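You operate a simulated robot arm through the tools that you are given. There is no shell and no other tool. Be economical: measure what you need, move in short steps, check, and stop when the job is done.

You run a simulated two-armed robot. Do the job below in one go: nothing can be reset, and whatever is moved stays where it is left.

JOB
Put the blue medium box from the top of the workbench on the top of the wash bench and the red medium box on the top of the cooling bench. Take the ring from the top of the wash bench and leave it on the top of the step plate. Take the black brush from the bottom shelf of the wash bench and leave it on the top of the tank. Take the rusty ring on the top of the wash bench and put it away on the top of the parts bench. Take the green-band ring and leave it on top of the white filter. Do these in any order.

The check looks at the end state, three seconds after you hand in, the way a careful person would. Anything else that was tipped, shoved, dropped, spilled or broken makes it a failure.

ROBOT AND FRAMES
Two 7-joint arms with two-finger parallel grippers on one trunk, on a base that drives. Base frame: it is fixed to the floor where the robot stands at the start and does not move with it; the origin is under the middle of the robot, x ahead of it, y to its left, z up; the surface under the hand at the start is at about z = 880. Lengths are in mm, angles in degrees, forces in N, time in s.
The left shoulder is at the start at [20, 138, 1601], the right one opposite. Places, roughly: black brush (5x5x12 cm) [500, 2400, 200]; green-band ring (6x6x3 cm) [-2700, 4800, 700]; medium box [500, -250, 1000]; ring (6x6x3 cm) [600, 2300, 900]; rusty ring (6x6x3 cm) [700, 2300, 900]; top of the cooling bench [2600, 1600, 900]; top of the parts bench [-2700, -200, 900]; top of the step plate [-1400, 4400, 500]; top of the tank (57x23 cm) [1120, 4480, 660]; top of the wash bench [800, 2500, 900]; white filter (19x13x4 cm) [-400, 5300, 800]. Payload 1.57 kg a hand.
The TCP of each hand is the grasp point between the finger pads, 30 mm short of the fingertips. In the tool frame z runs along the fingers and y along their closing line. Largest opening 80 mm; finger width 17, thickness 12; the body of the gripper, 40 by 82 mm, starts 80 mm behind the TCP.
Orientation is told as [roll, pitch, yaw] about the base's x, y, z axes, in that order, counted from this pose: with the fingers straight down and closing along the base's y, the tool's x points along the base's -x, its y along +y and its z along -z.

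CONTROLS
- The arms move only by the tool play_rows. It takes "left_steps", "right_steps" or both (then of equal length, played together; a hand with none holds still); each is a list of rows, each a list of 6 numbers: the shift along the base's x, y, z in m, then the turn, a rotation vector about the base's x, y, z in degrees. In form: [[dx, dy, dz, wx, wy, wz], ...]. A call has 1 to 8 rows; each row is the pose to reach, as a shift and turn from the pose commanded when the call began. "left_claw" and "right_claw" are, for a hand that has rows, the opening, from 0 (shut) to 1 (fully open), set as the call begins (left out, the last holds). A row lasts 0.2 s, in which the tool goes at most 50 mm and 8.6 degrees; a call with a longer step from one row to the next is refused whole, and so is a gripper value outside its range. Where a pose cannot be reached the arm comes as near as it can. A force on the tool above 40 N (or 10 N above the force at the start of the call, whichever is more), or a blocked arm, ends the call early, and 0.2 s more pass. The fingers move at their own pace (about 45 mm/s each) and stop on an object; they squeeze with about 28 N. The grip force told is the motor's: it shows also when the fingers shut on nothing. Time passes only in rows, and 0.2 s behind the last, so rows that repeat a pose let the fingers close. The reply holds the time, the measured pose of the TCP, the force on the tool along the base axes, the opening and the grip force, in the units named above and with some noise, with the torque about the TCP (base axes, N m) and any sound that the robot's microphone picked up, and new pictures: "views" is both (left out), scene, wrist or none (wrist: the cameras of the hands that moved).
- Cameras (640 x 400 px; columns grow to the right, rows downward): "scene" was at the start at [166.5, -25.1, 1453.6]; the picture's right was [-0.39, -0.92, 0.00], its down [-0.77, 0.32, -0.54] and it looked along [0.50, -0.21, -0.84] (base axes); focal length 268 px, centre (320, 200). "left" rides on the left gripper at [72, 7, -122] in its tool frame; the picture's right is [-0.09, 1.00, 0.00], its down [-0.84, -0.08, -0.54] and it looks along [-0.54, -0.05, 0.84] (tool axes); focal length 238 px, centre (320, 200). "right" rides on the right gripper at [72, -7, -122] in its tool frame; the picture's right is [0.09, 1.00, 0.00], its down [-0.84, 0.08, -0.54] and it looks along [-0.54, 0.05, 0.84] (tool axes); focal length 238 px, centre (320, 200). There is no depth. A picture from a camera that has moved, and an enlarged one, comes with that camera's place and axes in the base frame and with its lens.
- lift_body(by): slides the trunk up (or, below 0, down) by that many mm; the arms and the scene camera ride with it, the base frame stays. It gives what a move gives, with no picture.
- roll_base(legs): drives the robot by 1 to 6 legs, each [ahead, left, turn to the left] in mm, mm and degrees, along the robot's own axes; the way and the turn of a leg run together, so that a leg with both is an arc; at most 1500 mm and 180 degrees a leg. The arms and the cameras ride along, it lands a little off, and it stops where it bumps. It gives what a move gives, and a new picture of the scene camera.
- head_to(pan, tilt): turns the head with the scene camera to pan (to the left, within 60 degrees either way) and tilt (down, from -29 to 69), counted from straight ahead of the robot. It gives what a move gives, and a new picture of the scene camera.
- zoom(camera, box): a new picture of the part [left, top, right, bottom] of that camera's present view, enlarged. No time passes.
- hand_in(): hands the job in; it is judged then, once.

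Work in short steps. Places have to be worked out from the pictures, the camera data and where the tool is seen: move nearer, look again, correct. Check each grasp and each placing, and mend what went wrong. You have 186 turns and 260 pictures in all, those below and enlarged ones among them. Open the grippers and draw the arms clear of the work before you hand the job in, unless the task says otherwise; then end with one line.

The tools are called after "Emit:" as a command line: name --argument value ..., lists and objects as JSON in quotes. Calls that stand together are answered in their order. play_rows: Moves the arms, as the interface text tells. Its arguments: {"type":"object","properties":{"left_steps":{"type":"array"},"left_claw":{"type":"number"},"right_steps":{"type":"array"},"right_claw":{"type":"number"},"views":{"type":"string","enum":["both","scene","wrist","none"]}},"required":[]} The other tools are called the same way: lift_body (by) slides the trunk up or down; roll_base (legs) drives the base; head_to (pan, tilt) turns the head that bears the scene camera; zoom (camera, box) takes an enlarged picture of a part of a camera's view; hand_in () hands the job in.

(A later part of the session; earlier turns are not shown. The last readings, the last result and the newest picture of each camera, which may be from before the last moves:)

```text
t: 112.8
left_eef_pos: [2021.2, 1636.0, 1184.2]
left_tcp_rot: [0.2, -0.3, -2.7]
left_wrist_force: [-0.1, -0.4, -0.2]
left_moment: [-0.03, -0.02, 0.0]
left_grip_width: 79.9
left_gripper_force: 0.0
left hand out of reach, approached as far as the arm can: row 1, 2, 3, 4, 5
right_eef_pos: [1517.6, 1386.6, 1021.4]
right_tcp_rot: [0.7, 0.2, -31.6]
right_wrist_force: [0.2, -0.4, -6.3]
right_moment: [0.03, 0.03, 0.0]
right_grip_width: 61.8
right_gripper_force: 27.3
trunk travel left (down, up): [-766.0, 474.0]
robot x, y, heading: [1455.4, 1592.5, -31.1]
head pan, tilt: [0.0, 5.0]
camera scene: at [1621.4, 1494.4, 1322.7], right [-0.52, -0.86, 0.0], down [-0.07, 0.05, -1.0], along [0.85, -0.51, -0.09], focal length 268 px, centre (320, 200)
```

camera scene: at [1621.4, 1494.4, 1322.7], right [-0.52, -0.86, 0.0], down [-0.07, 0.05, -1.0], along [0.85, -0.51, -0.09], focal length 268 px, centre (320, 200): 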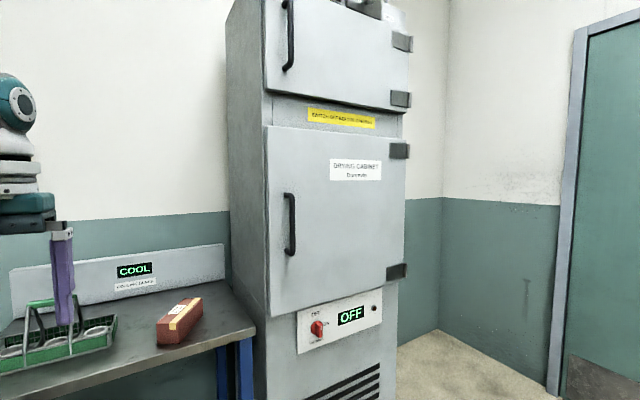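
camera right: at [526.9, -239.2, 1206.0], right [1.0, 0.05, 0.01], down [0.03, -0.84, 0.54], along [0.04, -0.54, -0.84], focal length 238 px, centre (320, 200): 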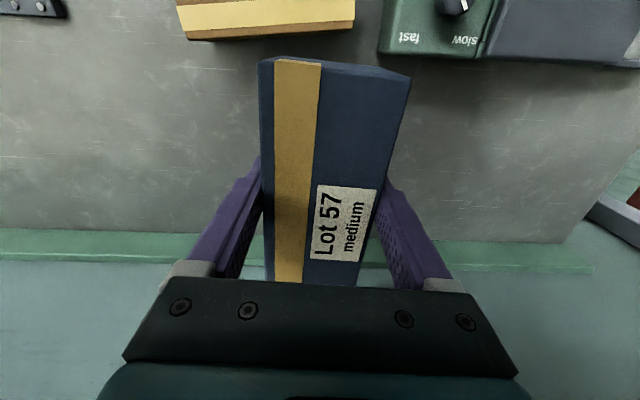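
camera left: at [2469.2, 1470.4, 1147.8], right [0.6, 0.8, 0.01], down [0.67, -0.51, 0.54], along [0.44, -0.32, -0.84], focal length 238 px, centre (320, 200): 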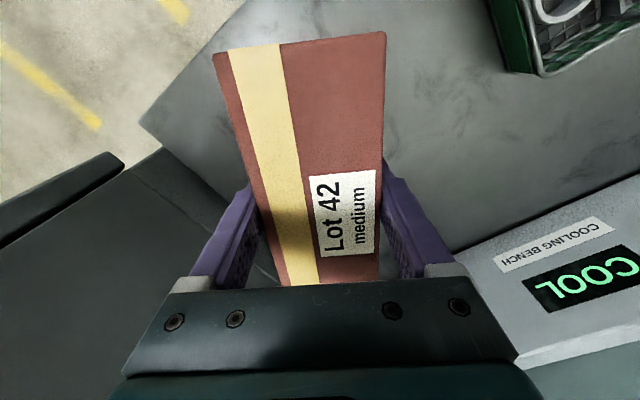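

Upward motion seemed to give flexion. I sweep the hand up over the shoulder height with shrinking radius.

Emit:
play_rows --left_steps '[[0.0, 0.005, 0.046, 0, 0, 0], [-0.01, 0.01, 0.09, 0, 0, 0], [-0.025, 0.015, 0.133, 0, 0, 0], [-0.045, 0.02, 0.175, 0, 0, 0], [-0.07, 0.025, 0.215, 0, 0, 0], [-0.1, 0.03, 0.25, 0, 0, 0], [-0.135, 0.035, 0.28, 0, 0, 0], [-0.175, 0.04, 0.3, 0, 0, 0]]' --views "none"

```text
t: 113.5
left_eef_pos: [1986.0, 1662.4, 1204.2]
left_tcp_rot: [5.4, 10.4, -2.1]
left_wrist_force: [-0.3, -0.9, 0.1]
left_moment: [0.01, -0.02, -0.03]
left_grip_width: 79.9
left_gripper_force: 0.1
left hand out of reach, approached as far as the arm can: row 3
right_eef_pos: [1517.8, 1386.1, 1021.7]
right_tcp_rot: [0.6, 0.4, -31.7]
right_wrist_force: [-0.5, -0.3, -5.3]
right_moment: [-0.01, 0.08, -0.01]
right_grip_width: 61.9
right_gripper_force: 27.7
trunk travel left (down, up): [-766.0, 474.0]
robot x, y, heading: [1457.0, 1595.3, -31.1]
head pan, tilt: [0.0, 5.0]
stopped in row 3 (left hand): the arm was blocked; the commanded pose is now the measured one
```

Rows 1–2 were reached, then a block. I look left at the arm to see what touches.

Emit:
head_to --pan 35 --tilt -10

```text
t: 114.5
left_eef_pos: [1985.7, 1662.1, 1205.7]
left_tcp_rot: [5.5, 10.3, -2.0]
left_wrist_force: [-0.1, 0.1, 0.5]
left_moment: [-0.02, 0.01, -0.01]
left_grip_width: 79.8
left_gripper_force: 0.1
right_eef_pos: [1516.1, 1386.7, 1022.0]
right_tcp_rot: [0.6, 0.2, -31.6]
right_wrist_force: [0.5, -0.1, -6.0]
right_moment: [0.09, 0.01, -0.03]
right_grip_width: 61.9
right_gripper_force: 28.5
trunk travel left (down, up): [-766.0, 474.0]
robot x, y, heading: [1452.8, 1595.3, -31.1]
head pan, tilt: [35.0, -10.0]
camera scene: at [1626.9, 1547.4, 1345.8], right [0.07, -1.0, 0.0], down [0.17, 0.01, -0.98], along [0.98, 0.07, 0.17], focal length 268 px, centre (320, 200)
```

scene: 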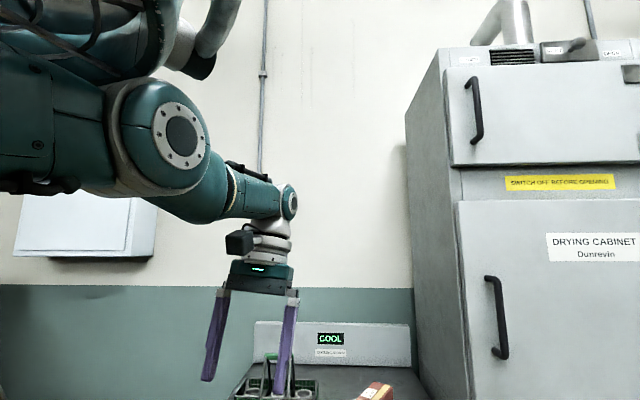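

The elbow is up and near the head. I turn the head far right and retry the upward/inward pull.

Emit:
head_to --pan -60 --tilt 40

Emit:
play_rows --left_steps '[[0.0, 0.01, 0.03, -2.5, -5, 0], [-0.01, 0.03, 0.06, -5, -10, 0], [-0.03, 0.05, 0.085, -5, -10, 0], [-0.055, 0.07, 0.11, -5, -10, 0], [-0.08, 0.09, 0.13, -5, -10, 0], [-0.11, 0.11, 0.14, -5, -10, 0]]' --views "none"

```text
t: 116.2
left_eef_pos: [1986.3, 1662.9, 1204.1]
left_tcp_rot: [5.5, 10.2, -2.0]
left_wrist_force: [-0.9, -0.3, 0.2]
left_moment: [-0.01, 0.03, -0.01]
left_grip_width: 80.0
left_gripper_force: 0.1
right_eef_pos: [1517.6, 1386.4, 1021.7]
right_tcp_rot: [0.6, 0.2, -31.6]
right_wrist_force: [-0.8, -0.1, -6.2]
right_moment: [0.07, 0.04, 0.01]
right_grip_width: 62.2
right_gripper_force: 28.2
trunk travel left (down, up): [-766.0, 474.0]
robot x, y, heading: [1457.1, 1594.8, -30.9]
head pan, tilt: [-60.0, 40.0]
camera scene: at [1541.2, 1456.8, 1266.9], right [-1.0, 0.02, 0.0], down [0.01, 0.64, -0.77], along [-0.01, -0.77, -0.64], focal length 268 px, centre (320, 200)
```

scene: 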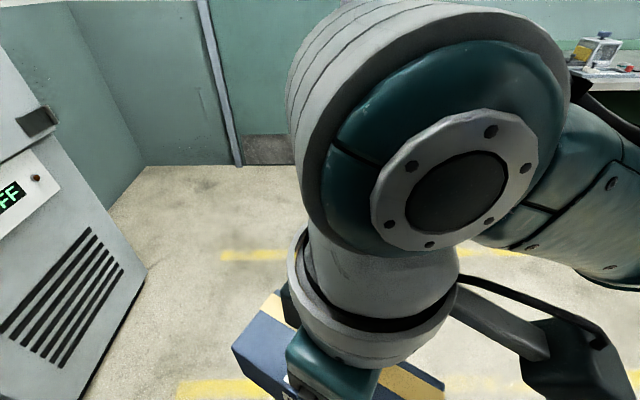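

```text
t: 116.9
left_eef_pos: [1994.0, 1695.2, 1202.8]
left_tcp_rot: [6.3, 9.8, -2.8]
left_wrist_force: [0.0, -0.4, 0.2]
left_moment: [0.04, 0.02, 0.0]
left_grip_width: 80.2
left_gripper_force: 0.0
left hand out of reach, approached as far as the arm can: row 1, 2, 3
right_eef_pos: [1516.2, 1385.1, 1021.0]
right_tcp_rot: [0.7, 0.3, -31.6]
right_wrist_force: [-0.5, -0.1, -6.2]
right_moment: [0.03, 0.05, 0.02]
right_grip_width: 61.7
right_gripper_force: 27.5
trunk travel left (down, up): [-766.0, 474.0]
robot x, y, heading: [1457.3, 1592.5, -30.7]
head pan, tilt: [-60.0, 40.0]
stopped in row 3 (left hand): the arm was blocked; the commanded pose is now the measured one
```

The arm is flexed now (radius ~449). Keeping this tool tilt, I try going down and inward in small steps.

Emit:
play_rows --left_steps '[[-0.01, 0.0, -0.02, 0, 0, 0], [-0.02, 0.0, -0.04, 0, 0, 0], [-0.035, 0.0, -0.06, 0, 0, 0], [-0.05, 0.0, -0.08, 0, 0, 0], [-0.07, 0.0, -0.1, 0, 0, 0], [-0.09, 0.0, -0.12, 0, 0, 0], [-0.11, 0.0, -0.14, 0, 0, 0]]' --views "none"

```text
t: 118.5
left_eef_pos: [1964.5, 1674.4, 1036.5]
left_tcp_rot: [6.4, 9.7, -2.9]
left_wrist_force: [-0.5, -0.2, -0.2]
left_moment: [0.02, 0.0, 0.01]
left_grip_width: 80.3
left_gripper_force: 0.1
left hand out of reach, approached as far as the arm can: row 1, 2, 3, 4, 5, 6, 7
right_eef_pos: [1516.4, 1386.1, 1021.7]
right_tcp_rot: [0.7, 0.2, -31.6]
right_wrist_force: [0.0, 0.5, -6.6]
right_moment: [0.03, 0.08, -0.01]
right_grip_width: 61.9
right_gripper_force: 27.7
trunk travel left (down, up): [-766.0, 474.0]
robot x, y, heading: [1453.6, 1588.4, -31.1]
head pan, tilt: [-60.0, 40.0]
```

I retry the roll about the arm axis, further this time (towards −120° in two calls), to carry the elbow outboard.

Emit:
play_rows --left_steps '[[-0.001, -0.0264, 0.0018, -7.9, 0.5, 3.06], [0, -0.0524, 0.0073, -15.8, 0.9, 6.1], [0.0016, -0.0773, 0.0163, -23.7, 1.4, 9.2], [0.005, -0.1, 0.0286, -31.6, 1.9, 12.2], [0.0096, -0.1217, 0.044, -39.5, 2.3, 15.3], [0.0155, -0.14, 0.062, -47.4, 2.8, 18.4], [0.0224, -0.1558, 0.0824, -55.3, 3.3, 21.4], [0.03, -0.168, 0.1046, -63.2, 3.7, 24.5]]' --views "none"

Emit:
play_rows --left_steps '[[0.0086, -0.0085, 0.0237, -7.9, 0.5, 3.06], [0.0176, -0.0134, 0.048, -15.8, 0.9, 6.1], [0.0271, -0.0142, 0.0728, -23.7, 1.4, 9.2], [0.0367, -0.0113, 0.0974, -31.6, 1.9, 12.2], [0.0463, -0.0044, 0.121, -39.5, 2.3, 15.3], [0.0555, 0.0061, 0.1437, -47.4, 2.8, 18.4]]' --views "none"

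Emit:
head_to --pan 35 --tilt 0

```text
t: 120.3
left_eef_pos: [1999.4, 1505.8, 1137.8]
left_tcp_rot: [-58.2, 17.0, 7.8]
left_wrist_force: [0.2, -0.2, 1.2]
left_moment: [0.01, -0.01, 0.03]
left_grip_width: 80.1
left_gripper_force: 0.0
left hand out of reach, approached as far as the arm can: row 7, 8
right_eef_pos: [1517.6, 1386.1, 1021.6]
right_tcp_rot: [0.8, 0.2, -31.7]
right_wrist_force: [-0.1, -0.5, -5.7]
right_moment: [0.05, 0.05, 0.02]
right_grip_width: 62.0
right_gripper_force: 28.1
trunk travel left (down, up): [-766.0, 474.0]
robot x, y, heading: [1453.2, 1589.2, -31.0]
head pan, tilt: [-60.0, 40.0]
```

```text
t: 121.7
left_eef_pos: [2056.7, 1512.8, 1279.8]
left_tcp_rot: [-108.4, 26.7, 7.6]
left_wrist_force: [0.0, 0.1, -0.5]
left_moment: [0.0, -0.01, 0.0]
left_grip_width: 79.8
left_gripper_force: 0.0
right_eef_pos: [1516.7, 1386.9, 1021.8]
right_tcp_rot: [0.7, 0.2, -31.6]
right_wrist_force: [0.8, 0.2, -6.0]
right_moment: [0.04, 0.09, 0.0]
right_grip_width: 62.0
right_gripper_force: 28.0
trunk travel left (down, up): [-766.0, 474.0]
robot x, y, heading: [1455.2, 1590.4, -30.9]
head pan, tilt: [-60.0, 40.0]
```

```text
t: 123.4
left_eef_pos: [2056.4, 1513.7, 1277.7]
left_tcp_rot: [-108.3, 26.7, 7.5]
left_wrist_force: [-0.4, -0.1, -0.6]
left_moment: [0.0, 0.0, 0.0]
left_grip_width: 80.1
left_gripper_force: 0.1
right_eef_pos: [1517.1, 1387.1, 1021.2]
right_tcp_rot: [0.8, 0.1, -31.7]
right_wrist_force: [0.9, 0.7, -6.0]
right_moment: [0.08, 0.05, 0.01]
right_grip_width: 61.8
right_gripper_force: 28.4
trunk travel left (down, up): [-766.0, 474.0]
robot x, y, heading: [1457.4, 1593.2, -31.1]
head pan, tilt: [35.0, 0.0]
camera scene: at [1632.6, 1547.9, 1330.6], right [0.07, -1.0, 0.0], down [0.0, 0.0, -1.0], along [1.0, 0.07, 0.0], focal length 268 px, centre (320, 200)
```

scene: 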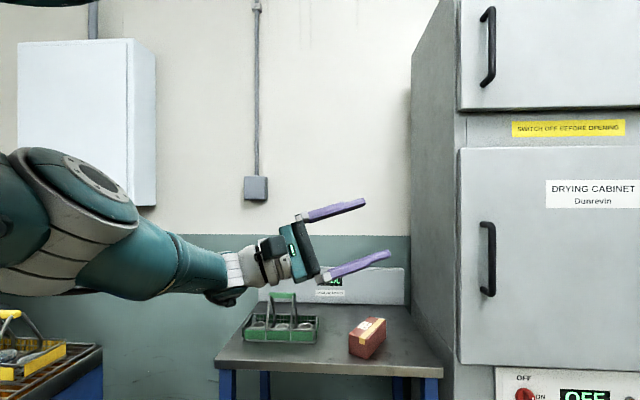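

The elbow cap now faces up — the roll worked and all rows were reached. Now pull inward in this orientation.

Emit:
play_rows --left_steps '[[-0.03, 0.0, 0.0, 0, 0, 0], [-0.06, 0.0, 0.0, 0, 0, 0], [-0.09, 0.0, 0.0, 0, 0, 0], [-0.12, 0.0, 0.0, 0, 0, 0], [-0.15, 0.0, 0.0, 0, 0, 0]]' --views "none"

```text
t: 124.6
left_eef_pos: [2019.3, 1494.2, 1212.0]
left_tcp_rot: [-108.2, 26.8, 7.5]
left_wrist_force: [0.2, 0.4, 0.1]
left_moment: [0.03, 0.01, 0.04]
left_grip_width: 79.7
left_gripper_force: 0.1
left hand out of reach, approached as far as the arm can: row 1, 2, 3, 4, 5
right_eef_pos: [1516.3, 1386.1, 1021.7]
right_tcp_rot: [0.7, 0.1, -31.6]
right_wrist_force: [0.6, 0.1, -7.3]
right_moment: [0.04, 0.06, 0.03]
right_grip_width: 61.9
right_gripper_force: 28.2
trunk travel left (down, up): [-766.0, 474.0]
robot x, y, heading: [1454.5, 1592.0, -31.1]
head pan, tilt: [35.0, 0.0]
```

Try inboard sweep with inward pull now that the elbow plane is horizontal.

Emit:
play_rows --left_steps '[[-0.01, -0.04, 0.02, 0, 0, 0], [-0.03, -0.08, 0.03, 0, 0, 0], [-0.06, -0.11, 0.04, 0, 0, 0], [-0.1, -0.13, 0.04, 0, 0, 0], [-0.14, -0.14, 0.04, 0, 0, 0], [-0.18, -0.15, 0.04, 0, 0, 0]]' --views "scene"

```text
t: 126.0
left_eef_pos: [1905.3, 1290.0, 1192.6]
left_tcp_rot: [-108.2, 26.7, 7.6]
left_wrist_force: [-0.3, 0.5, -0.1]
left_moment: [-0.01, 0.0, -0.02]
left_grip_width: 80.2
left_gripper_force: 0.0
left hand out of reach, approached as far as the arm can: row 1, 2, 3, 4, 5, 6
right_eef_pos: [1516.6, 1385.8, 1022.6]
right_tcp_rot: [0.7, 0.3, -31.7]
right_wrist_force: [-0.2, 0.1, -5.5]
right_moment: [0.06, 0.05, 0.02]
right_grip_width: 61.7
right_gripper_force: 27.9
trunk travel left (down, up): [-766.0, 474.0]
robot x, y, heading: [1451.8, 1594.0, -31.1]
head pan, tilt: [35.0, 0.0]
camera scene: at [1632.4, 1547.8, 1330.6], right [0.07, -1.0, 0.0], down [0.0, 0.0, -1.0], along [1.0, 0.07, 0.0], focal length 268 px, centre (320, 200)
```

scene: 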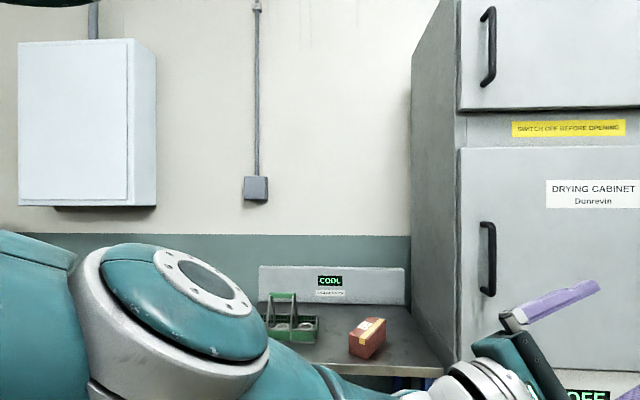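

Now the opposite: outboard sweep with inward pull.

Emit:
play_rows --left_steps '[[0.03, 0.035, 0.0, 0, 0, 0], [0.045, 0.08, 0.0, 0, 0, 0], [0.05, 0.125, 0.0, 0, 0, 0], [0.05, 0.17, 0.0, 0, 0, 0], [0.04, 0.215, 0.0, 0, 0, 0], [0.02, 0.26, 0.0, 0, 0, 0], [0.0, 0.3, 0.0, 0, 0, 0], [-0.02, 0.34, 0.0, 0, 0, 0]]' --views "none"

```text
t: 127.8
left_eef_pos: [1952.2, 1639.3, 1129.9]
left_tcp_rot: [-108.1, 26.7, 7.4]
left_wrist_force: [0.5, -1.0, -0.5]
left_moment: [0.0, -0.01, 0.0]
left_grip_width: 79.9
left_gripper_force: 0.0
left hand out of reach, approached as far as the arm can: row 2, 3, 4, 5, 6, 7, 8
right_eef_pos: [1517.1, 1386.1, 1022.6]
right_tcp_rot: [0.7, 0.1, -31.6]
right_wrist_force: [0.1, -0.3, -5.4]
right_moment: [0.06, 0.07, -0.02]
right_grip_width: 61.7
right_gripper_force: 27.5
trunk travel left (down, up): [-766.0, 474.0]
robot x, y, heading: [1456.2, 1591.6, -31.1]
head pan, tilt: [35.0, 0.0]
```

I'll not spend more on freeing the elbow: the right arm can do the remaining jobs. I swing the left arm out to the robot's left side, out of the way, unrolling the tool.

Emit:
play_rows --left_steps '[[0.018, 0.045, -0.015, 7.9, -0.5, -3], [0.026, 0.09, -0.03, 15.8, -0.9, -6], [0.024, 0.135, -0.045, 23.7, -1.4, -9], [0.014, 0.18, -0.06, 31.6, -1.9, -12], [-0.004, 0.222, -0.075, 39.5, -2.3, -15], [-0.03, 0.26, -0.09, 47.4, -2.8, -18], [-0.058, 0.298, -0.1, 55.3, -3.3, -21], [-0.09, 0.332, -0.11, 63.2, -3.7, -24]]' --views "none"

Emit:
play_rows --left_steps '[[-0.03, 0.03, -0.01, 7.9, -0.5, -3], [-0.065, 0.06, -0.02, 15.8, -0.9, -6], [-0.1, 0.085, -0.03, 23.7, -1.4, -9], [-0.14, 0.105, -0.04, 31.6, -1.9, -12], [-0.18, 0.12, -0.05, 39.5, -2.3, -15], [-0.22, 0.13, -0.06, 43, -2.8, -16]]' --views "scene"

```text
refused: row 1 steps farther than a row can; nothing moved
```

```text
t: 129.2
left_eef_pos: [1783.0, 1837.6, 992.3]
left_tcp_rot: [-62.7, 17.2, 8.6]
left_wrist_force: [0.5, 0.6, -0.9]
left_moment: [-0.01, -0.01, -0.05]
left_grip_width: 80.0
left_gripper_force: 0.0
left hand out of reach, approached as far as the arm can: row 1, 2, 3, 4, 5, 6
right_eef_pos: [1516.6, 1386.5, 1021.6]
right_tcp_rot: [0.8, 0.3, -31.6]
right_wrist_force: [-0.6, 0.8, -5.8]
right_moment: [0.08, 0.09, -0.01]
right_grip_width: 62.0
right_gripper_force: 28.1
trunk travel left (down, up): [-766.0, 474.0]
robot x, y, heading: [1452.5, 1593.5, -31.0]
head pan, tilt: [35.0, 0.0]
camera scene: at [1632.5, 1547.9, 1330.6], right [0.07, -1.0, 0.0], down [0.0, 0.0, -1.0], along [1.0, 0.07, 0.0], focal length 268 px, centre (320, 200)
```

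scene: 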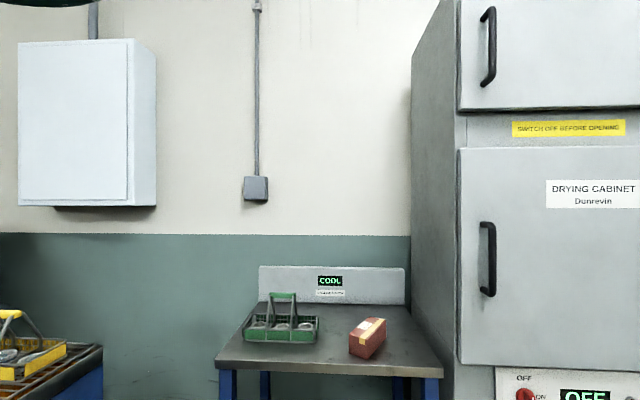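

I finish unrolling the tool to vertical while keeping the wrist about where it is.

Emit:
play_rows --left_steps '[[0, 0.02, -0.02, 7.7, -1.8, -1], [0, 0.04, -0.04, 15.4, -3.6, -2], [0, 0.06, -0.06, 23.1, -5.4, -3], [0, 0.08, -0.075, 30.8, -7.2, -4], [-0.01, 0.1, -0.09, 38.5, -9, -5], [-0.01, 0.125, -0.1, 46.2, -10.8, -6], [-0.02, 0.15, -0.105, 54, -12.6, -7], [-0.02, 0.165, -0.11, 61, -14.5, -8]]' --views "none"

Emit:
play_rows --left_steps '[[-0.02, -0.03, 0.02, 0, 0, 0], [-0.04, -0.06, 0.04, 0, 0, 0], [-0.06, -0.09, 0.06, 0, 0, 0], [-0.07, -0.11, 0.08, 0, 0, 0]]' --views "none"

```text
t: 131.0
left_eef_pos: [1772.7, 2022.2, 861.5]
left_tcp_rot: [-4.1, -6.9, 5.6]
left_wrist_force: [-0.2, 0.1, -0.3]
left_moment: [0.05, -0.04, 0.0]
left_grip_width: 79.7
left_gripper_force: 0.0
left hand out of reach, approached as far as the arm can: row 4, 5, 6, 7, 8
right_eef_pos: [1515.9, 1386.2, 1023.0]
right_tcp_rot: [0.6, 0.2, -31.6]
right_wrist_force: [-0.3, 0.5, -6.0]
right_moment: [0.04, 0.06, 0.0]
right_grip_width: 61.9
right_gripper_force: 27.6
trunk travel left (down, up): [-766.0, 474.0]
robot x, y, heading: [1450.4, 1589.9, -31.0]
head pan, tilt: [35.0, 0.0]
```

```text
t: 132.0
left_eef_pos: [1702.0, 1911.2, 940.2]
left_tcp_rot: [-4.3, -6.7, 5.9]
left_wrist_force: [0.1, 0.4, -0.5]
left_moment: [-0.02, 0.03, 0.01]
left_grip_width: 80.0
left_gripper_force: 0.1
left hand out of reach, approached as far as the arm can: row 1
right_eef_pos: [1515.5, 1386.7, 1022.7]
right_tcp_rot: [0.8, 0.2, -31.6]
right_wrist_force: [-0.5, 0.2, -6.3]
right_moment: [0.02, 0.06, 0.04]
right_grip_width: 61.9
right_gripper_force: 28.3
trunk travel left (down, up): [-766.0, 474.0]
robot x, y, heading: [1455.2, 1587.4, -31.2]
head pan, tilt: [35.0, 0.0]
```

The left arm is free again. I bring it to a compact rest pose in front-left and align it with the robot.

Emit:
play_rows --left_steps '[[-0.005, -0.03, 0.02, 1, 1, -4.5], [-0.01, -0.065, 0.04, 2, 2, -9], [-0.015, -0.1, 0.06, 3, 3.5, -13.5], [-0.015, -0.135, 0.08, 4, 5, -18], [-0.015, -0.17, 0.1, 4, 6, -22.5], [-0.015, -0.205, 0.12, 4, 6.5, -27], [-0.015, -0.235, 0.12, 4, 6.5, -31.5], [-0.015, -0.265, 0.12, 4, 6.5, -36]]' --views "none"

```text
t: 133.8
left_eef_pos: [1687.7, 1647.2, 1062.2]
left_tcp_rot: [-1.6, 0.2, -30.5]
left_wrist_force: [-0.2, -0.1, -0.4]
left_moment: [0.0, -0.06, -0.02]
left_grip_width: 80.0
left_gripper_force: 0.1
left hand out of reach, approached as far as the arm can: row 5, 6, 7
right_eef_pos: [1517.7, 1386.6, 1020.9]
right_tcp_rot: [0.7, 0.2, -31.6]
right_wrist_force: [0.3, 0.3, -6.2]
right_moment: [0.02, 0.05, -0.02]
right_grip_width: 61.9
right_gripper_force: 28.0
trunk travel left (down, up): [-766.0, 474.0]
robot x, y, heading: [1456.5, 1593.8, -31.1]
head pan, tilt: [35.0, 0.0]
```

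Left arm is home. Now I turn to face the wash bench (heading ~90) and look.

Emit:
roll_base --legs '[[0, 0, 121]]'

Emit:
head_to --pan 35 --tilt 25

```text
t: 139.2
left_eef_pos: [1294.8, 1767.7, 1062.9]
left_tcp_rot: [-1.7, 0.2, 88.7]
left_wrist_force: [0.5, 1.0, 0.2]
left_moment: [-0.02, 0.01, 0.0]
left_grip_width: 79.8
left_gripper_force: 0.1
right_eef_pos: [1603.2, 1744.9, 1021.7]
right_tcp_rot: [0.7, 0.2, 87.5]
right_wrist_force: [0.0, 0.5, -5.8]
right_moment: [-0.08, 0.0, -0.02]
right_grip_width: 61.7
right_gripper_force: 28.3
trunk travel left (down, up): [-766.0, 474.0]
robot x, y, heading: [1453.2, 1592.2, 88.1]
head pan, tilt: [35.0, 0.0]
camera scene: at [1411.8, 1768.5, 1330.6], right [0.84, 0.54, 0.0], down [0.0, 0.0, -1.0], along [-0.54, 0.84, 0.0], focal length 268 px, centre (320, 200)
```

scene: 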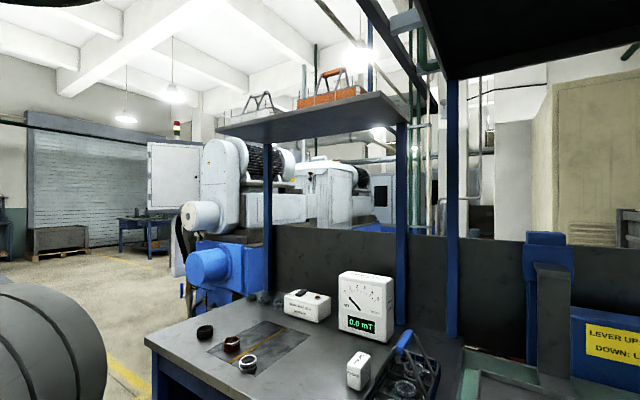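

```text
t: 140.0
left_eef_pos: [1294.1, 1768.3, 1061.9]
left_tcp_rot: [-1.6, 0.3, 88.7]
left_wrist_force: [-0.1, 0.2, 1.1]
left_moment: [0.01, -0.02, 0.0]
left_grip_width: 80.0
left_gripper_force: 0.1
right_eef_pos: [1604.9, 1746.0, 1021.7]
right_tcp_rot: [0.7, 0.2, 87.6]
right_wrist_force: [-0.2, -0.3, -6.6]
right_moment: [-0.06, 0.01, -0.01]
right_grip_width: 61.8
right_gripper_force: 28.2
trunk travel left (down, up): [-766.0, 474.0]
robot x, y, heading: [1454.2, 1591.1, 88.1]
head pan, tilt: [35.0, 25.0]
camera scene: at [1410.7, 1770.3, 1290.3], right [0.84, 0.54, 0.0], down [0.23, -0.35, -0.91], along [-0.49, 0.76, -0.42], focal length 268 px, centre (320, 200)
```

scene: 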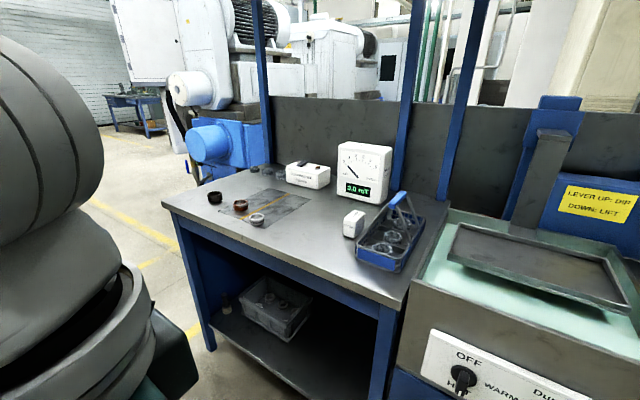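

I zoom in on the rings on the wash bench.

Emit:
zoom --camera "scene" --box '[190, 170, 310, 245]'

Emit:
zoom --camera "scene" --box '[190, 260, 350, 360]'

```text
5.33 times, centred on (250, 208) of scene
camera zoom: at [1410.7, 1770.3, 1290.3], right [0.84, 0.54, 0.0], down [0.23, -0.35, -0.91], along [-0.49, 0.76, -0.42], focal length 1430 px, centre (693, 160)
```

zoom: 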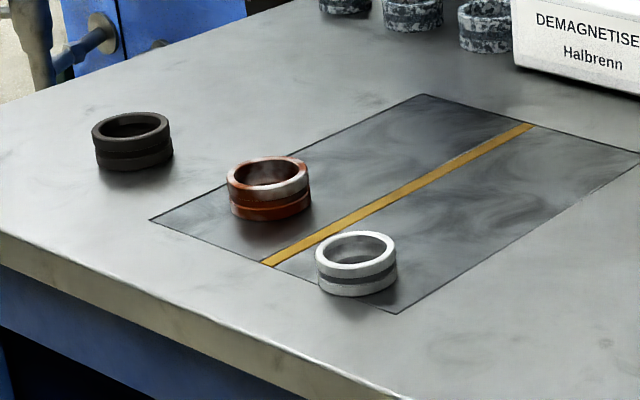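

```text
4.00 times, centred on (270, 310) of scene
camera zoom: at [1410.7, 1770.3, 1290.3], right [0.84, 0.54, 0.0], down [0.23, -0.35, -0.91], along [-0.49, 0.76, -0.42], focal length 1073 px, centre (520, -240)
```

zoom: 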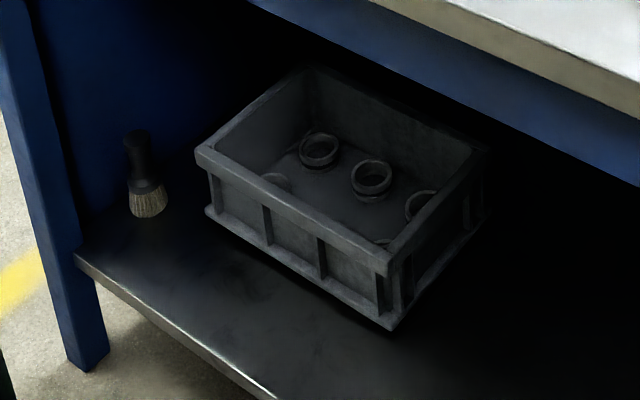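

"The ring" at [600,2300] is the dark one (≈[612,2307]); the rusty one ≈[747,2306]; white ring ≈[863,2265] stays. Free spot for the blue box ≈[1030,2285]. I drive to ≈(920,1985) facing the bench.

Emit:
roll_base --legs '[[0, 0, 2], [0, 534, 0], [380, 0, 0]]'

Emit:
head_to --pan 0 --tilt 50

```text
t: 145.6
left_eef_pos: [755.6, 2149.1, 1061.3]
left_tcp_rot: [-1.7, 0.2, 89.7]
left_wrist_force: [-0.2, 0.0, -0.1]
left_moment: [0.05, -0.01, 0.02]
left_grip_width: 80.0
left_gripper_force: 0.1
right_eef_pos: [1066.4, 2133.0, 1022.4]
right_tcp_rot: [0.7, 0.3, 88.5]
right_wrist_force: [0.4, 0.1, -7.3]
right_moment: [-0.09, -0.01, -0.03]
right_grip_width: 61.9
right_gripper_force: 28.2
trunk travel left (down, up): [-766.0, 474.0]
robot x, y, heading: [919.6, 1977.1, 88.9]
head pan, tilt: [35.0, 25.0]
camera scene: at [872.1, 2153.5, 1290.2], right [0.83, 0.56, 0.0], down [0.24, -0.35, -0.91], along [-0.51, 0.75, -0.42], focal length 268 px, centre (320, 200)
```

scene: 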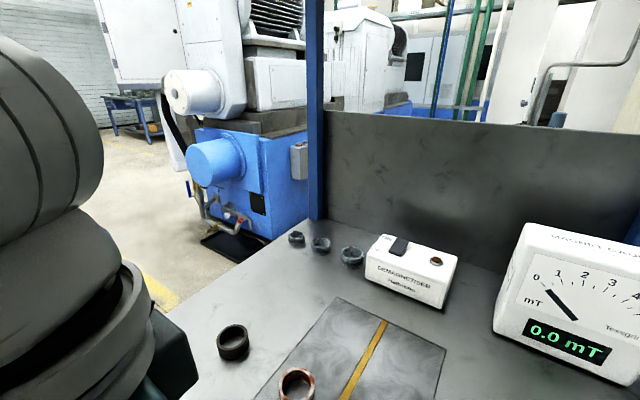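

```text
t: 146.6
left_eef_pos: [756.4, 2149.0, 1063.3]
left_tcp_rot: [-1.7, 0.2, 89.7]
left_wrist_force: [-0.4, -0.4, -0.3]
left_moment: [-0.03, 0.0, 0.02]
left_grip_width: 80.2
left_gripper_force: 0.0
right_eef_pos: [1066.6, 2131.4, 1021.3]
right_tcp_rot: [0.7, 0.2, 88.4]
right_wrist_force: [-0.4, -0.6, -6.8]
right_moment: [-0.06, 0.02, 0.01]
right_grip_width: 62.0
right_gripper_force: 28.3
trunk travel left (down, up): [-766.0, 474.0]
robot x, y, heading: [920.5, 1976.3, 89.0]
head pan, tilt: [0.0, 50.0]
camera scene: at [924.9, 2154.1, 1252.8], right [1.0, -0.02, 0.0], down [-0.01, -0.77, -0.64], along [0.01, 0.64, -0.77], focal length 268 px, centre (320, 200)
```

scene: 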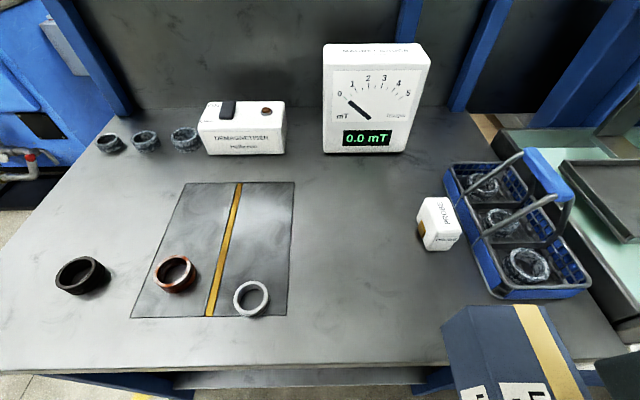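

Clear spot at ≈(1010,2290) between the white ring and the small white box. I move the right hand there, then lower.

Emit:
play_rows --right_steps '[[-0.014, 0.04, 0, 0, 0, 0], [-0.028, 0.08, 0, 0, 0, 0], [-0.042, 0.12, 0, 0, 0, 0], [-0.056, 0.158, 0, 0, 0, 1], [-0.056, 0.158, -0.04, 0, 0, 1], [-0.056, 0.158, -0.075, 0, 0, 1]]' --views "scene"

```text
t: 148.0
left_eef_pos: [755.5, 2148.7, 1062.5]
left_tcp_rot: [-1.6, 0.3, 89.7]
left_wrist_force: [0.1, -0.5, 0.0]
left_moment: [-0.04, -0.01, 0.02]
left_grip_width: 80.0
left_gripper_force: 0.1
right_eef_pos: [1006.8, 2289.8, 948.0]
right_tcp_rot: [0.7, 0.3, 89.6]
right_wrist_force: [-0.9, 0.1, -6.1]
right_moment: [-0.09, -0.02, 0.03]
right_grip_width: 61.7
right_gripper_force: 28.7
trunk travel left (down, up): [-766.0, 474.0]
robot x, y, heading: [921.4, 1974.5, 89.0]
head pan, tilt: [0.0, 50.0]
camera scene: at [925.0, 2153.9, 1252.7], right [1.0, -0.02, 0.0], down [-0.01, -0.77, -0.64], along [0.01, 0.64, -0.77], focal length 268 px, centre (320, 200)
```

scene: 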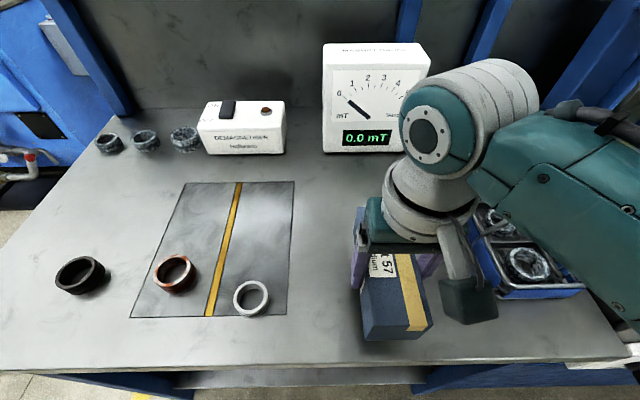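

On target. I lower slowly to contact.

Emit:
play_rows --right_steps '[[0, 0, -0.012, 0, 0, 0], [0, 0, -0.018, 0, 0, 0], [0, 0, -0.024, 0, 0, 0], [0, 0, -0.029, 0, 0, 0], [0, 0, -0.034, 0, 0, 0]]' --views "none"

```text
t: 149.2
left_eef_pos: [755.5, 2148.8, 1061.9]
left_tcp_rot: [-1.8, 0.1, 89.7]
left_wrist_force: [-0.6, 0.2, 0.3]
left_moment: [-0.03, 0.02, -0.04]
left_grip_width: 79.9
left_gripper_force: 0.0
right_eef_pos: [1009.5, 2290.2, 912.6]
right_tcp_rot: [0.7, 0.2, 89.4]
right_wrist_force: [0.5, -0.7, -5.7]
right_moment: [-0.06, 0.0, 0.0]
right_grip_width: 62.3
right_gripper_force: 28.6
trunk travel left (down, up): [-766.0, 474.0]
robot x, y, heading: [919.1, 1974.5, 89.0]
head pan, tilt: [0.0, 50.0]
```

No contact yet; a bit further.

Emit:
play_rows --right_steps '[[0, 0, -0.006, 0, 0, 0], [0, 0, -0.012, 0, 0, 0], [0, 0, -0.017, 0, 0, 0], [0, 0, -0.022, 0, 0, 0]]' --views "none"

```text
t: 150.2
left_eef_pos: [755.5, 2149.6, 1061.6]
left_tcp_rot: [-1.8, 0.0, 89.6]
left_wrist_force: [1.2, -0.5, -0.6]
left_moment: [-0.02, 0.0, 0.0]
left_grip_width: 79.9
left_gripper_force: 0.1
right_eef_pos: [1010.5, 2293.0, 893.3]
right_tcp_rot: [0.8, -0.2, 89.6]
right_wrist_force: [-0.3, -1.7, 27.8]
right_moment: [-0.01, -0.99, -0.08]
right_grip_width: 62.0
right_gripper_force: 27.9
trunk travel left (down, up): [-766.0, 474.0]
robot x, y, heading: [920.2, 1975.7, 89.1]
head pan, tilt: [0.0, 50.0]
```

Contact (28 N). I ease up 2 mm, open, and rise straight up.

Emit:
play_rows --right_steps '[[0, 0, 0.002, 0, 0, 0], [0, 0, 0.002, 0, 0, 0], [0, 0, 0.002, 0, 0, 0], [0, 0, 0.002, 0, 0, 0], [0, 0, 0.04, 0, 0, 0], [0, 0, 0.085, 0, 0, 0], [0, 0, 0.13, 0, 0, 0], [0, -0.02, 0.16, 0, 0, 0]]' --right_claw 1 --views "scene"

```text
t: 152.0
left_eef_pos: [757.1, 2149.3, 1062.9]
left_tcp_rot: [-1.7, 0.3, 89.7]
left_wrist_force: [0.5, 0.2, 1.3]
left_moment: [0.02, -0.03, -0.01]
left_grip_width: 79.9
left_gripper_force: 0.0
right_eef_pos: [1012.7, 2269.1, 1052.0]
right_tcp_rot: [0.6, 0.1, 89.6]
right_wrist_force: [0.9, -0.6, 0.1]
right_moment: [0.04, -0.03, 0.01]
right_grip_width: 80.0
right_gripper_force: 0.1
trunk travel left (down, up): [-766.0, 474.0]
robot x, y, heading: [915.4, 1978.0, 88.9]
head pan, tilt: [0.0, 50.0]
camera scene: at [925.3, 2154.2, 1252.7], right [1.0, -0.02, 0.0], down [-0.01, -0.77, -0.64], along [0.01, 0.64, -0.77], focal length 268 px, centre (320, 200)
```

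scene: 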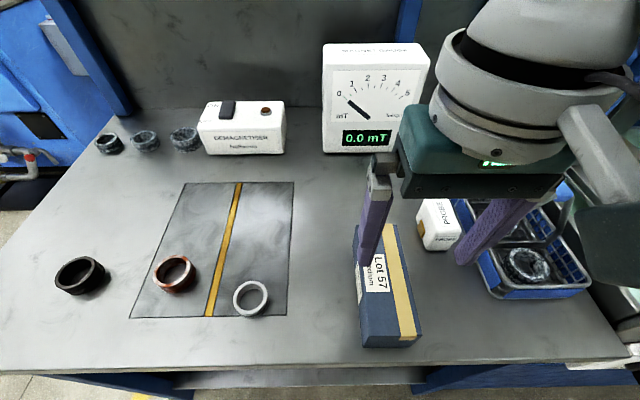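

Blue box is placed. Next the brush on the lower shelf: I retract the right hand, back off, shift left to x≈355 and lower the trunk.

Emit:
play_rows --right_steps '[[0.01, -0.04, 0.0, 0, 0, 0], [0.02, -0.08, 0, 0, 0, 0], [0.03, -0.11, 0, 0, 0, 0]]' --views "none"

Emit:
roll_base --legs '[[-280, 0, 0], [0, 560, 0]]'

Emit:
lift_body --by -650

Emit:
head_to --pan 0 --tilt 30

```text
t: 152.8
left_eef_pos: [754.7, 2149.8, 1061.5]
left_tcp_rot: [-1.8, 0.2, 89.7]
left_wrist_force: [-0.3, 0.7, -0.5]
left_moment: [-0.01, 0.0, 0.0]
left_grip_width: 80.2
left_gripper_force: 0.0
right_eef_pos: [1042.5, 2160.0, 1050.2]
right_tcp_rot: [0.7, 0.1, 89.4]
right_wrist_force: [0.2, 0.0, 0.0]
right_moment: [0.01, 0.0, 0.0]
right_grip_width: 80.2
right_gripper_force: 0.0
trunk travel left (down, up): [-766.0, 474.0]
robot x, y, heading: [918.1, 1978.6, 88.9]
head pan, tilt: [0.0, 50.0]
```

```text
t: 157.5
left_eef_pos: [194.6, 1881.5, 1062.8]
left_tcp_rot: [-1.7, 0.2, 90.0]
left_wrist_force: [0.4, -0.3, -0.5]
left_moment: [0.01, -0.02, -0.02]
left_grip_width: 80.2
left_gripper_force: 0.1
right_eef_pos: [479.8, 1894.6, 1051.3]
right_tcp_rot: [0.7, 0.2, 89.9]
right_wrist_force: [-1.1, 0.6, -0.1]
right_moment: [0.0, 0.01, 0.02]
right_grip_width: 79.8
right_gripper_force: 0.0
trunk travel left (down, up): [-766.0, 474.0]
robot x, y, heading: [362.1, 1707.6, 89.4]
head pan, tilt: [0.0, 50.0]
camera scene: at [364.0, 1887.3, 1252.8], right [1.0, -0.01, 0.0], down [-0.01, -0.77, -0.64], along [0.01, 0.64, -0.77], focal length 268 px, centre (320, 200)
```

scene: 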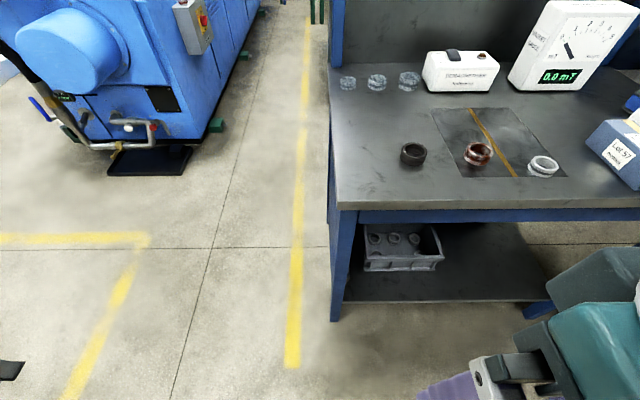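

```text
refused: -650 is not a number from -400 to 400
```

```text
t: 158.3
left_eef_pos: [195.0, 1880.3, 1061.6]
left_tcp_rot: [-1.7, 0.1, 90.0]
left_wrist_force: [-1.0, -0.5, 0.7]
left_moment: [-0.01, -0.02, 0.01]
left_grip_width: 79.8
left_gripper_force: 0.1
right_eef_pos: [480.4, 1893.7, 1050.8]
right_tcp_rot: [0.8, 0.1, 89.9]
right_wrist_force: [-0.5, -0.4, -0.3]
right_moment: [0.04, 0.01, 0.0]
right_grip_width: 79.9
right_gripper_force: 0.1
trunk travel left (down, up): [-766.0, 474.0]
robot x, y, heading: [357.9, 1709.3, 89.5]
head pan, tilt: [0.0, 30.0]
camera scene: at [364.1, 1900.7, 1282.2], right [1.0, -0.01, 0.0], down [-0.01, -0.5, -0.87], along [0.01, 0.87, -0.5], focal length 268 px, centre (320, 200)
```

scene: 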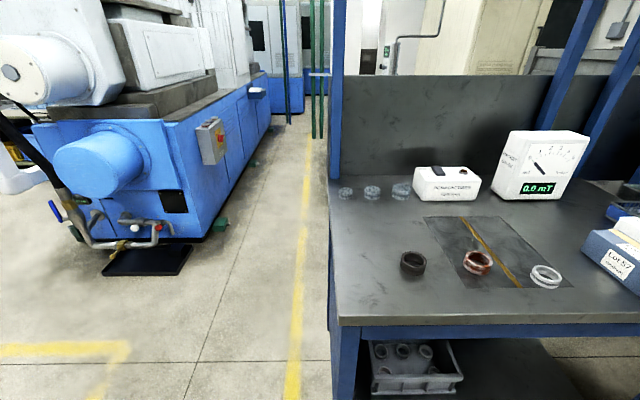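

Lift is limited to 400 per call. I shift right to x≈560 to see past the left panel, and lower in two calls.

Emit:
roll_base --legs '[[0, -200, 0]]'

Emit:
lift_body --by -400

Emit:
lift_body --by -250

Emit:
head_to --pan 12 --tilt 25

```text
t: 159.9
left_eef_pos: [401.9, 1879.6, 1062.7]
left_tcp_rot: [-1.7, 0.3, 89.9]
left_wrist_force: [0.0, 0.2, -0.2]
left_moment: [0.0, 0.03, -0.02]
left_grip_width: 79.9
left_gripper_force: 0.0
right_eef_pos: [686.6, 1890.5, 1050.6]
right_tcp_rot: [0.8, 0.2, 89.6]
right_wrist_force: [0.5, -0.3, -0.5]
right_moment: [-0.01, 0.02, 0.02]
right_grip_width: 80.2
right_gripper_force: 0.1
trunk travel left (down, up): [-766.0, 474.0]
robot x, y, heading: [570.1, 1707.8, 89.0]
head pan, tilt: [0.0, 30.0]
camera scene: at [572.2, 1898.0, 1282.3], right [1.0, -0.01, 0.0], down [-0.01, -0.5, -0.87], along [0.01, 0.87, -0.5], focal length 268 px, centre (320, 200)
```

scene: 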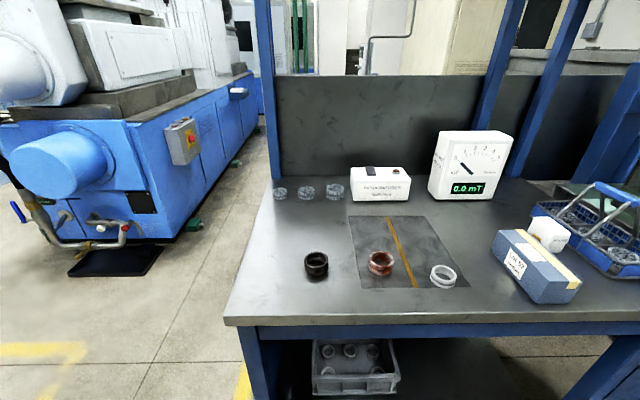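

```text
t: 163.8
left_eef_pos: [402.5, 1878.3, 663.6]
left_tcp_rot: [-1.8, 0.3, 89.9]
left_wrist_force: [0.4, -0.1, 0.0]
left_moment: [0.03, -0.01, -0.02]
left_grip_width: 79.7
left_gripper_force: 0.0
right_eef_pos: [687.6, 1891.6, 650.8]
right_tcp_rot: [0.7, 0.2, 89.7]
right_wrist_force: [-0.9, 0.0, 0.4]
right_moment: [0.02, 0.01, 0.0]
right_grip_width: 79.8
right_gripper_force: 0.2
trunk travel left (down, up): [-366.0, 874.0]
robot x, y, heading: [569.2, 1703.9, 89.1]
head pan, tilt: [0.0, 30.0]
```

```text
t: 166.4
left_eef_pos: [402.6, 1879.7, 413.0]
left_tcp_rot: [-1.7, 0.2, 89.9]
left_wrist_force: [0.1, -0.1, 0.7]
left_moment: [0.02, -0.01, -0.02]
left_grip_width: 80.1
left_gripper_force: 0.0
right_eef_pos: [687.1, 1890.4, 399.2]
right_tcp_rot: [0.7, 0.2, 89.7]
right_wrist_force: [0.7, 0.5, -0.3]
right_moment: [-0.01, 0.02, -0.01]
right_grip_width: 79.9
right_gripper_force: 0.0
trunk travel left (down, up): [-116.0, 1124.0]
robot x, y, heading: [564.9, 1705.0, 89.2]
head pan, tilt: [0.0, 30.0]
```

```text
t: 167.1
left_eef_pos: [402.0, 1878.8, 411.2]
left_tcp_rot: [-1.7, 0.2, 89.9]
left_wrist_force: [1.0, -1.5, 0.1]
left_moment: [-0.03, -0.02, 0.03]
left_grip_width: 80.3
left_gripper_force: 0.1
right_eef_pos: [688.9, 1890.7, 401.5]
right_tcp_rot: [0.7, 0.3, 89.6]
right_wrist_force: [-0.5, -0.8, -0.2]
right_moment: [-0.02, -0.01, 0.0]
right_grip_width: 79.9
right_gripper_force: 0.0
trunk travel left (down, up): [-116.0, 1124.0]
robot x, y, heading: [567.4, 1703.8, 89.2]
head pan, tilt: [12.0, 25.0]
camera scene: at [553.1, 1897.9, 640.2], right [0.98, 0.19, 0.0], down [0.08, -0.41, -0.91], along [-0.17, 0.89, -0.42], focal length 268 px, centre (320, 200)
```

scene: 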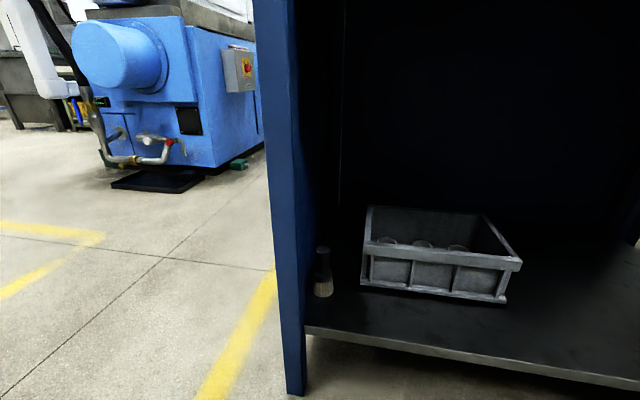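

Brush base ≈(476,2347,192), close to the left panel (inner face x≈450). I zoom to measure clearance.

Emit:
zoom --camera "scene" --box '[270, 220, 390, 340]'

```text
3.33 times, centred on (330, 280) of scene
camera zoom: at [553.1, 1897.9, 640.2], right [0.98, 0.19, 0.0], down [0.08, -0.41, -0.91], along [-0.17, 0.89, -0.42], focal length 894 px, centre (287, -67)
```

zoom: 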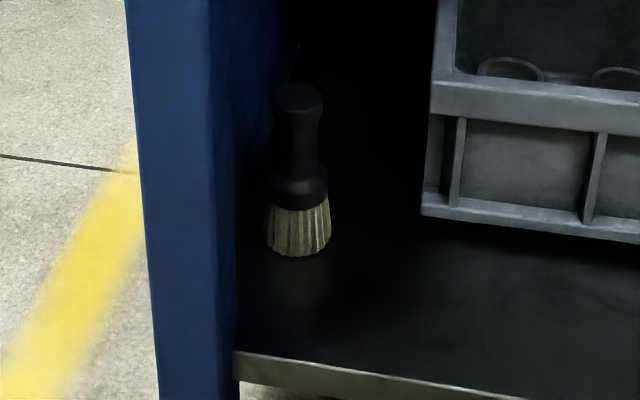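

The brush's left side is within ~1 cm of the panel, so I'll grip with fingers closing along y (tool yaw turned +90 relative to the robot, slight tilt). First lower the trunk fully and turn the right wrist here in the open.

Emit:
lift_body --by -105

Emit:
play_rows --right_steps '[[0, 0, 0.02, 0, 0, 8.4], [0, 0, 0.04, 0, 0, 16.8], [0, 0, 0.06, 0, 0, 25.2], [0, 0, 0.08, 0, 0, 33.6], [0, 0, 0.1, 0, 0, 42], [0, 0, 0.1, 0, 0, 50.4], [0, 0, 0.1, 0, 0, 58.8], [0, 0, 0.1, 0, 0, 67.2]]' --right_claw 0.8 --views "none"

Emit:
play_rows --right_steps '[[0, 0, 0, 0, 0, 8], [0, 0, 0, 0, 0, 16], [0, 0, 0, 0, 0, 23], [0, 0, 0, 0, 0, 23]]' --views "wrist"

```text
t: 168.5
left_eef_pos: [401.8, 1880.0, 307.5]
left_tcp_rot: [-1.7, 0.2, 90.0]
left_wrist_force: [-0.3, -0.2, -0.1]
left_moment: [0.0, -0.01, -0.01]
left_grip_width: 80.0
left_gripper_force: 0.0
right_eef_pos: [687.3, 1890.3, 294.6]
right_tcp_rot: [0.8, 0.2, 89.8]
right_wrist_force: [0.0, 0.9, -1.0]
right_moment: [0.01, 0.0, 0.04]
right_grip_width: 80.1
right_gripper_force: 0.0
trunk travel left (down, up): [-11.0, 1229.0]
robot x, y, heading: [565.8, 1709.0, 89.0]
head pan, tilt: [12.0, 25.0]
```

```text
t: 170.3
left_eef_pos: [402.1, 1878.6, 306.7]
left_tcp_rot: [-1.8, 0.2, 89.9]
left_wrist_force: [-0.6, 0.2, -0.1]
left_moment: [-0.01, 0.01, -0.02]
left_grip_width: 79.7
left_gripper_force: 0.1
right_eef_pos: [686.5, 1893.2, 393.9]
right_tcp_rot: [0.7, 0.2, 157.1]
right_wrist_force: [0.1, -0.3, 0.6]
right_moment: [-0.05, 0.01, 0.01]
right_grip_width: 64.1
right_gripper_force: 0.0
right hand out of reach, approached as far as the arm can: row 5, 6, 7, 8
trunk travel left (down, up): [-11.0, 1229.0]
robot x, y, heading: [570.1, 1707.5, 89.1]
head pan, tilt: [12.0, 25.0]
```

```text
t: 171.3
left_eef_pos: [401.6, 1878.4, 307.0]
left_tcp_rot: [-1.7, 0.2, 89.9]
left_wrist_force: [0.4, 0.1, -0.5]
left_moment: [-0.03, 0.0, 0.0]
left_grip_width: 80.0
left_gripper_force: 0.1
right_eef_pos: [686.4, 1893.4, 394.4]
right_tcp_rot: [0.7, 0.2, -180.0]
right_wrist_force: [-0.1, 0.1, 0.3]
right_moment: [-0.06, -0.02, 0.03]
right_grip_width: 64.1
right_gripper_force: 0.0
trunk travel left (down, up): [-11.0, 1229.0]
robot x, y, heading: [566.4, 1707.9, 89.1]
head pan, tilt: [12.0, 25.0]
camera right: at [757.5, 1901.2, 516.6], right [0.09, -1.0, 0.01], down [-0.84, -0.07, 0.54], along [-0.54, -0.06, -0.84], focal length 238 px, centre (320, 200)
```

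right: 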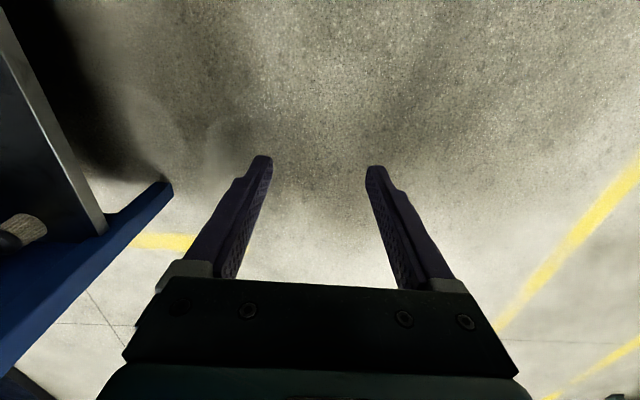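

Wrist is turned. I drive to ≈(400,1955).

Emit:
roll_base --legs '[[0, 165, 0.9], [245, 0, 0]]'

Emit:
head_to --pan -15 --tilt 35

```text
t: 174.1
left_eef_pos: [230.3, 2113.1, 307.2]
left_tcp_rot: [-1.6, 0.3, 90.9]
left_wrist_force: [0.5, 0.4, 0.2]
left_moment: [0.02, 0.01, 0.02]
left_grip_width: 79.8
left_gripper_force: 0.1
right_eef_pos: [514.1, 2132.5, 393.5]
right_tcp_rot: [0.8, 0.3, -179.1]
right_wrist_force: [0.3, -0.9, -0.2]
right_moment: [-0.01, 0.0, 0.04]
right_grip_width: 64.3
right_gripper_force: 0.1
trunk travel left (down, up): [-11.0, 1229.0]
robot x, y, heading: [396.3, 1947.0, 90.0]
head pan, tilt: [12.0, 25.0]
camera scene: at [381.2, 2135.0, 535.0], right [0.98, 0.21, 0.0], down [0.09, -0.41, -0.91], along [-0.19, 0.89, -0.42], focal length 268 px, centre (320, 200)
```

scene: 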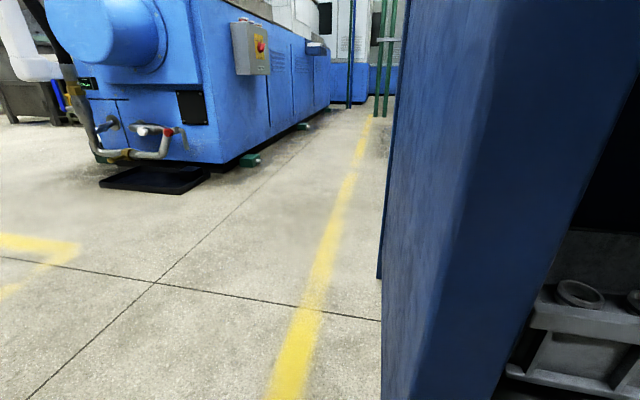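

```text
t: 175.0
left_eef_pos: [230.9, 2114.3, 306.8]
left_tcp_rot: [-1.7, 0.2, 90.9]
left_wrist_force: [-0.1, -0.3, 0.5]
left_moment: [-0.01, 0.01, 0.03]
left_grip_width: 79.9
left_gripper_force: 0.0
right_eef_pos: [515.0, 2135.8, 394.3]
right_tcp_rot: [0.9, 0.6, -179.0]
right_wrist_force: [54.5, -15.6, -19.0]
right_moment: [2.41, 7.78, 0.58]
right_grip_width: 63.9
right_gripper_force: 0.2
trunk travel left (down, up): [-11.0, 1229.0]
robot x, y, heading: [400.7, 1945.1, 90.0]
head pan, tilt: [-15.0, 35.0]
camera scene: at [414.7, 2134.9, 522.2], right [0.99, -0.16, 0.0], down [-0.09, -0.54, -0.84], along [0.13, 0.83, -0.55], focal length 268 px, centre (320, 200)
```

scene: 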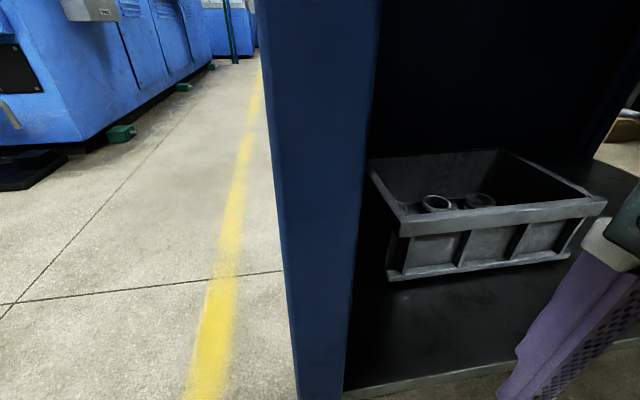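

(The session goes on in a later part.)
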